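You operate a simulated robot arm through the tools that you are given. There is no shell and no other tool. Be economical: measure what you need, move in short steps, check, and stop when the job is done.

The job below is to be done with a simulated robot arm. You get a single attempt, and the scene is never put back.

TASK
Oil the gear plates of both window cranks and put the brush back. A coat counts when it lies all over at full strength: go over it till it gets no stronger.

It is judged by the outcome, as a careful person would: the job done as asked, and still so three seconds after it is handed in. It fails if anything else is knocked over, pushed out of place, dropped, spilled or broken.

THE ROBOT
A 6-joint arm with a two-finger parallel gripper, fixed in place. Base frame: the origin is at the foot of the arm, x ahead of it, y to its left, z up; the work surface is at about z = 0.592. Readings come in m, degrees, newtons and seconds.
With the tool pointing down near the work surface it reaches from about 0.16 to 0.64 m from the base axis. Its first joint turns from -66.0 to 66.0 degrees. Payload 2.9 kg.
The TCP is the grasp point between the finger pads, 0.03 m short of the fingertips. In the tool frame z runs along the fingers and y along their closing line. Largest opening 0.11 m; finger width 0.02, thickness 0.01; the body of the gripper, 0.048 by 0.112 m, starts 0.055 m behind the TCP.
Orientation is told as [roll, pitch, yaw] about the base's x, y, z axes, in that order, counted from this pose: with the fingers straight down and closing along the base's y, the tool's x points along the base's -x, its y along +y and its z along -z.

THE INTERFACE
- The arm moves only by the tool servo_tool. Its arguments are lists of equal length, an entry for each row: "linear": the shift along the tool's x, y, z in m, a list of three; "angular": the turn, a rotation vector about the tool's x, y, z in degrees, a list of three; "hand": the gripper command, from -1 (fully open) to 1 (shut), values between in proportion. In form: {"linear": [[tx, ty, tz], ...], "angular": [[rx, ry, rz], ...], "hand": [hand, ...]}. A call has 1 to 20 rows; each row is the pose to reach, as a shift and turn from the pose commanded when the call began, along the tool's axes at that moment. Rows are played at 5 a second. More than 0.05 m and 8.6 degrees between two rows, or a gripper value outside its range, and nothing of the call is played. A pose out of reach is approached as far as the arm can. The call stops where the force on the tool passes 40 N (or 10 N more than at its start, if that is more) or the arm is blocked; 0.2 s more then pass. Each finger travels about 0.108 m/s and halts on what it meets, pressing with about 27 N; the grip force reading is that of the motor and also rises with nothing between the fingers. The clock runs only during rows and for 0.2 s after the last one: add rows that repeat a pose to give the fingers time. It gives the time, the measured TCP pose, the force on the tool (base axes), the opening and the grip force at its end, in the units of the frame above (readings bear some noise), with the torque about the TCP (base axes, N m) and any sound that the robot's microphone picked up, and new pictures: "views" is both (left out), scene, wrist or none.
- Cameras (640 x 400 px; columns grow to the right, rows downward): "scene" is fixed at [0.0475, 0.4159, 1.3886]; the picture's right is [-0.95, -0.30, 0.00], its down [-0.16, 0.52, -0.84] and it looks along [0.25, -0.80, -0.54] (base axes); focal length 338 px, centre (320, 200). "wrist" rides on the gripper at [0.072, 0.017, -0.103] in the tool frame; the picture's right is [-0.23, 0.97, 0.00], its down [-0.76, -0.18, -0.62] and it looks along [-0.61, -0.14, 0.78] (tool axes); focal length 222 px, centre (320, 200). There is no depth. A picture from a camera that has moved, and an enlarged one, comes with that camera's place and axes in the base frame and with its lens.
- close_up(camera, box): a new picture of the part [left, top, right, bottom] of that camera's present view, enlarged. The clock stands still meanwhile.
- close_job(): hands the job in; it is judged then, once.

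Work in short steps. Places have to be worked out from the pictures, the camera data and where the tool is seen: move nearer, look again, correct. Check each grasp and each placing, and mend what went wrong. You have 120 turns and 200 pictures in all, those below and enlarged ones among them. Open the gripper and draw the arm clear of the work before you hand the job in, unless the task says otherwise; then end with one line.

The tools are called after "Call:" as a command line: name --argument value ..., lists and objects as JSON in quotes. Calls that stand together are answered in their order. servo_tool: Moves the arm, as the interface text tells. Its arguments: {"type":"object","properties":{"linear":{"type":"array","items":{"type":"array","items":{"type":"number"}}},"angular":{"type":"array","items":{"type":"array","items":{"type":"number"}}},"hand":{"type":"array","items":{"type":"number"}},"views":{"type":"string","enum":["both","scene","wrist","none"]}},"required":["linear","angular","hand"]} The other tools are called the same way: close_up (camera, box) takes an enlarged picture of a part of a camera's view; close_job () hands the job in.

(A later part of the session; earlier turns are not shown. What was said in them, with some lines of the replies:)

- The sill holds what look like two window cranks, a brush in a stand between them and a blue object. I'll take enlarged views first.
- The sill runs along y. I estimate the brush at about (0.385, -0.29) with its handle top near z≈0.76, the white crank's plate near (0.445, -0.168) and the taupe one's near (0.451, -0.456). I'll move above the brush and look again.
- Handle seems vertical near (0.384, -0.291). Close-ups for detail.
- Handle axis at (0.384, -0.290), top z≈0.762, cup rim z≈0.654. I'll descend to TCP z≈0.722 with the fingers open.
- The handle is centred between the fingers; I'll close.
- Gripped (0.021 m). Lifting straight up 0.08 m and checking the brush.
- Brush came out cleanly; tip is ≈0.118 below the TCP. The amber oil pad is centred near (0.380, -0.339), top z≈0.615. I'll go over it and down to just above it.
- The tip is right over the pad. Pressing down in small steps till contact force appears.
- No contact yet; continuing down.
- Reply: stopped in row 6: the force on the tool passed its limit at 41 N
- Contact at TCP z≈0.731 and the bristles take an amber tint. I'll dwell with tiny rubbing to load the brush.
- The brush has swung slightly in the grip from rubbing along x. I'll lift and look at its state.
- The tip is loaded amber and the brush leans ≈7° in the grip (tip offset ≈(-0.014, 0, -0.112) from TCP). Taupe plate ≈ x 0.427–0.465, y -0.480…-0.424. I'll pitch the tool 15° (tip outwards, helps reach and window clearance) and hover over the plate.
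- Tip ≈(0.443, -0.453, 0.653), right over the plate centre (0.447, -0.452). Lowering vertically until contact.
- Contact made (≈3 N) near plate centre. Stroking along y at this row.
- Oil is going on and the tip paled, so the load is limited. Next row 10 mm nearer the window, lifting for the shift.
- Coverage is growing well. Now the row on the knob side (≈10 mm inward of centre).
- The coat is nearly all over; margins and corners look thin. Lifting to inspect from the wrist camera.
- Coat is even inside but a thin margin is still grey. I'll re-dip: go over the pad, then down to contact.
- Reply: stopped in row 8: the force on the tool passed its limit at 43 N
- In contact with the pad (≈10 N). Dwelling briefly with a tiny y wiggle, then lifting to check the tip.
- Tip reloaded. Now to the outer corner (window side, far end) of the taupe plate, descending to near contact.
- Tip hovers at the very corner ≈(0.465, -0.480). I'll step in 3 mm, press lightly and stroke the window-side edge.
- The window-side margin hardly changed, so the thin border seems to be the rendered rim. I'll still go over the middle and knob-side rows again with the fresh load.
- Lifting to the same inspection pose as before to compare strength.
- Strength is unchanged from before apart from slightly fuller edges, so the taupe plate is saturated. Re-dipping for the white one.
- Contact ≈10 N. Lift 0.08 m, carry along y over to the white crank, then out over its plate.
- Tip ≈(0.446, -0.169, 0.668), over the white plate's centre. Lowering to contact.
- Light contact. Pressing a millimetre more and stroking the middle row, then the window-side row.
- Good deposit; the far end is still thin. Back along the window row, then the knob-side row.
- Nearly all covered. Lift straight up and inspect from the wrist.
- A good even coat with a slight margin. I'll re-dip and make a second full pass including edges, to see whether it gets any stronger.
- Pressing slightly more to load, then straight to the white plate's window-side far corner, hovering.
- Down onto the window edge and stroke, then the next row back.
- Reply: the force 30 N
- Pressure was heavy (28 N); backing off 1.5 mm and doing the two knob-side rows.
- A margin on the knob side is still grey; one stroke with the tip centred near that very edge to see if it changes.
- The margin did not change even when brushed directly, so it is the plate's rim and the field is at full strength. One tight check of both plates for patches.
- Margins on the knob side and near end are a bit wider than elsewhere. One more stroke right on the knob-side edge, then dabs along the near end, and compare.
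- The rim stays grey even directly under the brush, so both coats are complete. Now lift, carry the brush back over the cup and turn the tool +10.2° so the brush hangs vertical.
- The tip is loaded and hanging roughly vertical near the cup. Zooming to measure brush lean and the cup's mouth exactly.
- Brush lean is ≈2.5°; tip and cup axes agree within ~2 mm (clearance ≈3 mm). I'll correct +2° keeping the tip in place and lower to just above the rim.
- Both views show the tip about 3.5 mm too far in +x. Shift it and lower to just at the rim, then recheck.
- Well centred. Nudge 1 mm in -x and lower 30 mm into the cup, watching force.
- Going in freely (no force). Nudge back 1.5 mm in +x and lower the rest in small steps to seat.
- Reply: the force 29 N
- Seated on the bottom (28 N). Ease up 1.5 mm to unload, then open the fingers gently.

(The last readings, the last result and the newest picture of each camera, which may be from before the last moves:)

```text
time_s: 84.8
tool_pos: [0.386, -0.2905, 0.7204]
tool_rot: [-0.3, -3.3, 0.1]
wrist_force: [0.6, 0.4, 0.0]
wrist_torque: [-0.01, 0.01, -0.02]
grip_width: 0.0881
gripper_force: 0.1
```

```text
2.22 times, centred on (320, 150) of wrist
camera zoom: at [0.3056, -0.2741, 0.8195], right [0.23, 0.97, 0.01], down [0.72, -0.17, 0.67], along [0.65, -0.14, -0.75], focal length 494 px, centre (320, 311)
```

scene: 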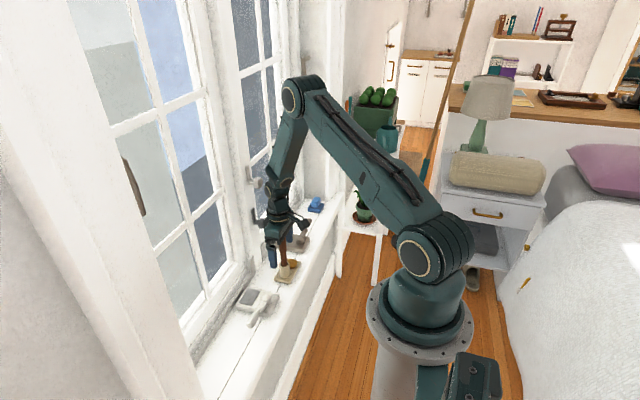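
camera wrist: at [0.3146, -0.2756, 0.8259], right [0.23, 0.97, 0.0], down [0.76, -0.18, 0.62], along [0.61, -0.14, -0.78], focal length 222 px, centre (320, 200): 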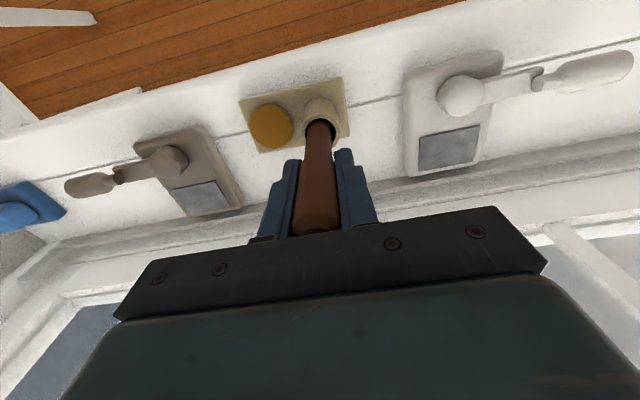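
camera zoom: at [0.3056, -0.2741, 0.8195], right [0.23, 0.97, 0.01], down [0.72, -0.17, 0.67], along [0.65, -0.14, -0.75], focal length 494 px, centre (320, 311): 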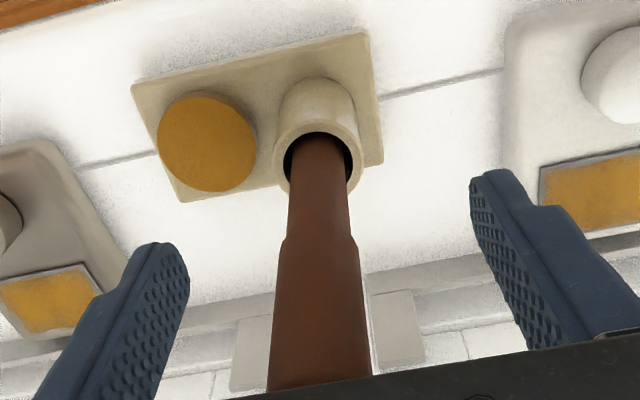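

Released; the brush stands in its cup and both plates look fully amber. Raising the arm straight up, clear.

Call:
servo_tool --linear '[[-0.0012, 0, -0.02], [-0.0035, 0, -0.06], [-0.0058, 0, -0.1], [-0.0086, 0, -0.15], [-0.0115, 0, -0.19], [-0.0115, 0, -0.2]]' --angular '[[0, 0, 0], [0, 0, 0], [0, 0, 0], [0, 0, 0], [0, 0, 0], [0, 0, 0]]' --hand '[-0.6, -0.6, -0.6, -0.8, -1, -1]' --views "none"

Call:
close_up --camera "scene" --box '[220, 190, 348, 320]'

Call:
close_up --camera "wrist" --box '[170, 50, 310, 170]'

Call:
close_up --camera "wrist" --box '[290, 30, 450, 150]'

```text
time_s: 86.2
tool_pos: [0.3859, -0.2883, 0.921]
tool_rot: [-0.2, -3.3, 0.1]
wrist_force: [0.0, 0.2, -0.7]
wrist_torque: [0.03, -0.01, 0.0]
grip_width: 0.11
gripper_force: 0.1
```

```text
3.08 times, centred on (284, 255) of scene
camera zoom: at [0.0475, 0.4159, 1.3886], right [-0.95, -0.3, 0.0], down [-0.16, 0.52, -0.84], along [0.25, -0.8, -0.54], focal length 1040 px, centre (431, 31)
```

zoom: 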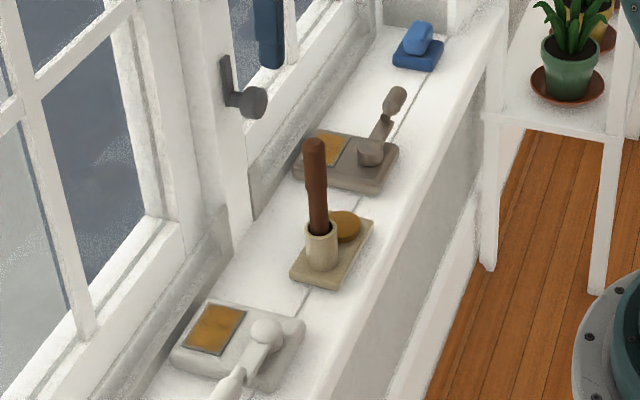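

```text
3.33 times, centred on (240, 110) of wrist
camera zoom: at [0.3058, -0.273, 1.0206], right [0.23, 0.97, 0.01], down [0.72, -0.17, 0.67], along [0.65, -0.14, -0.75], focal length 740 px, centre (587, 500)
```

zoom: 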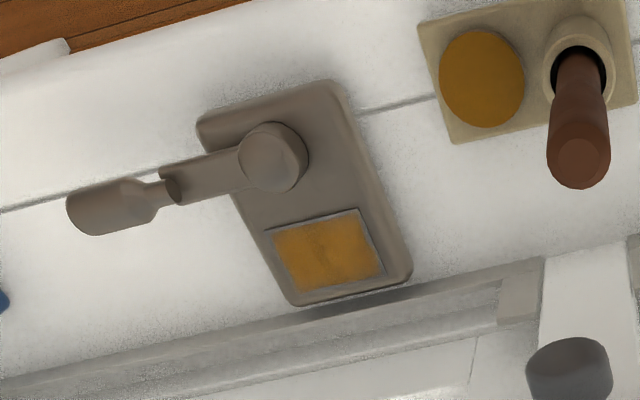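

```text
3.33 times, centred on (370, 90) of wrist
camera zoom: at [0.3058, -0.273, 1.0206], right [0.23, 0.97, 0.01], down [0.72, -0.17, 0.67], along [0.65, -0.14, -0.75], focal length 740 px, centre (153, 567)
```

zoom: 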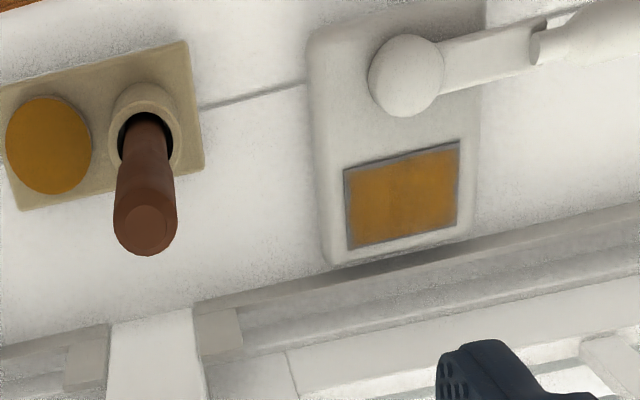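

Both plates are evenly coated, the brush is back in its cup, everything else is in place and the arm is clear. Handing in.

Call:
close_job

```text
The job is handed in.
```

I oiled the gear plates of both window cranks until further strokes made the coat no stronger, and stood the brush back in its cup. A thin grey rim, about 3 mm, still shows around each plate. On the white crank it stayed grey even after I brushed straight over it, so I took it to be the plate's edge rather than a missed patch. Nothing else on the sill moved, and the gripper is open and clear.
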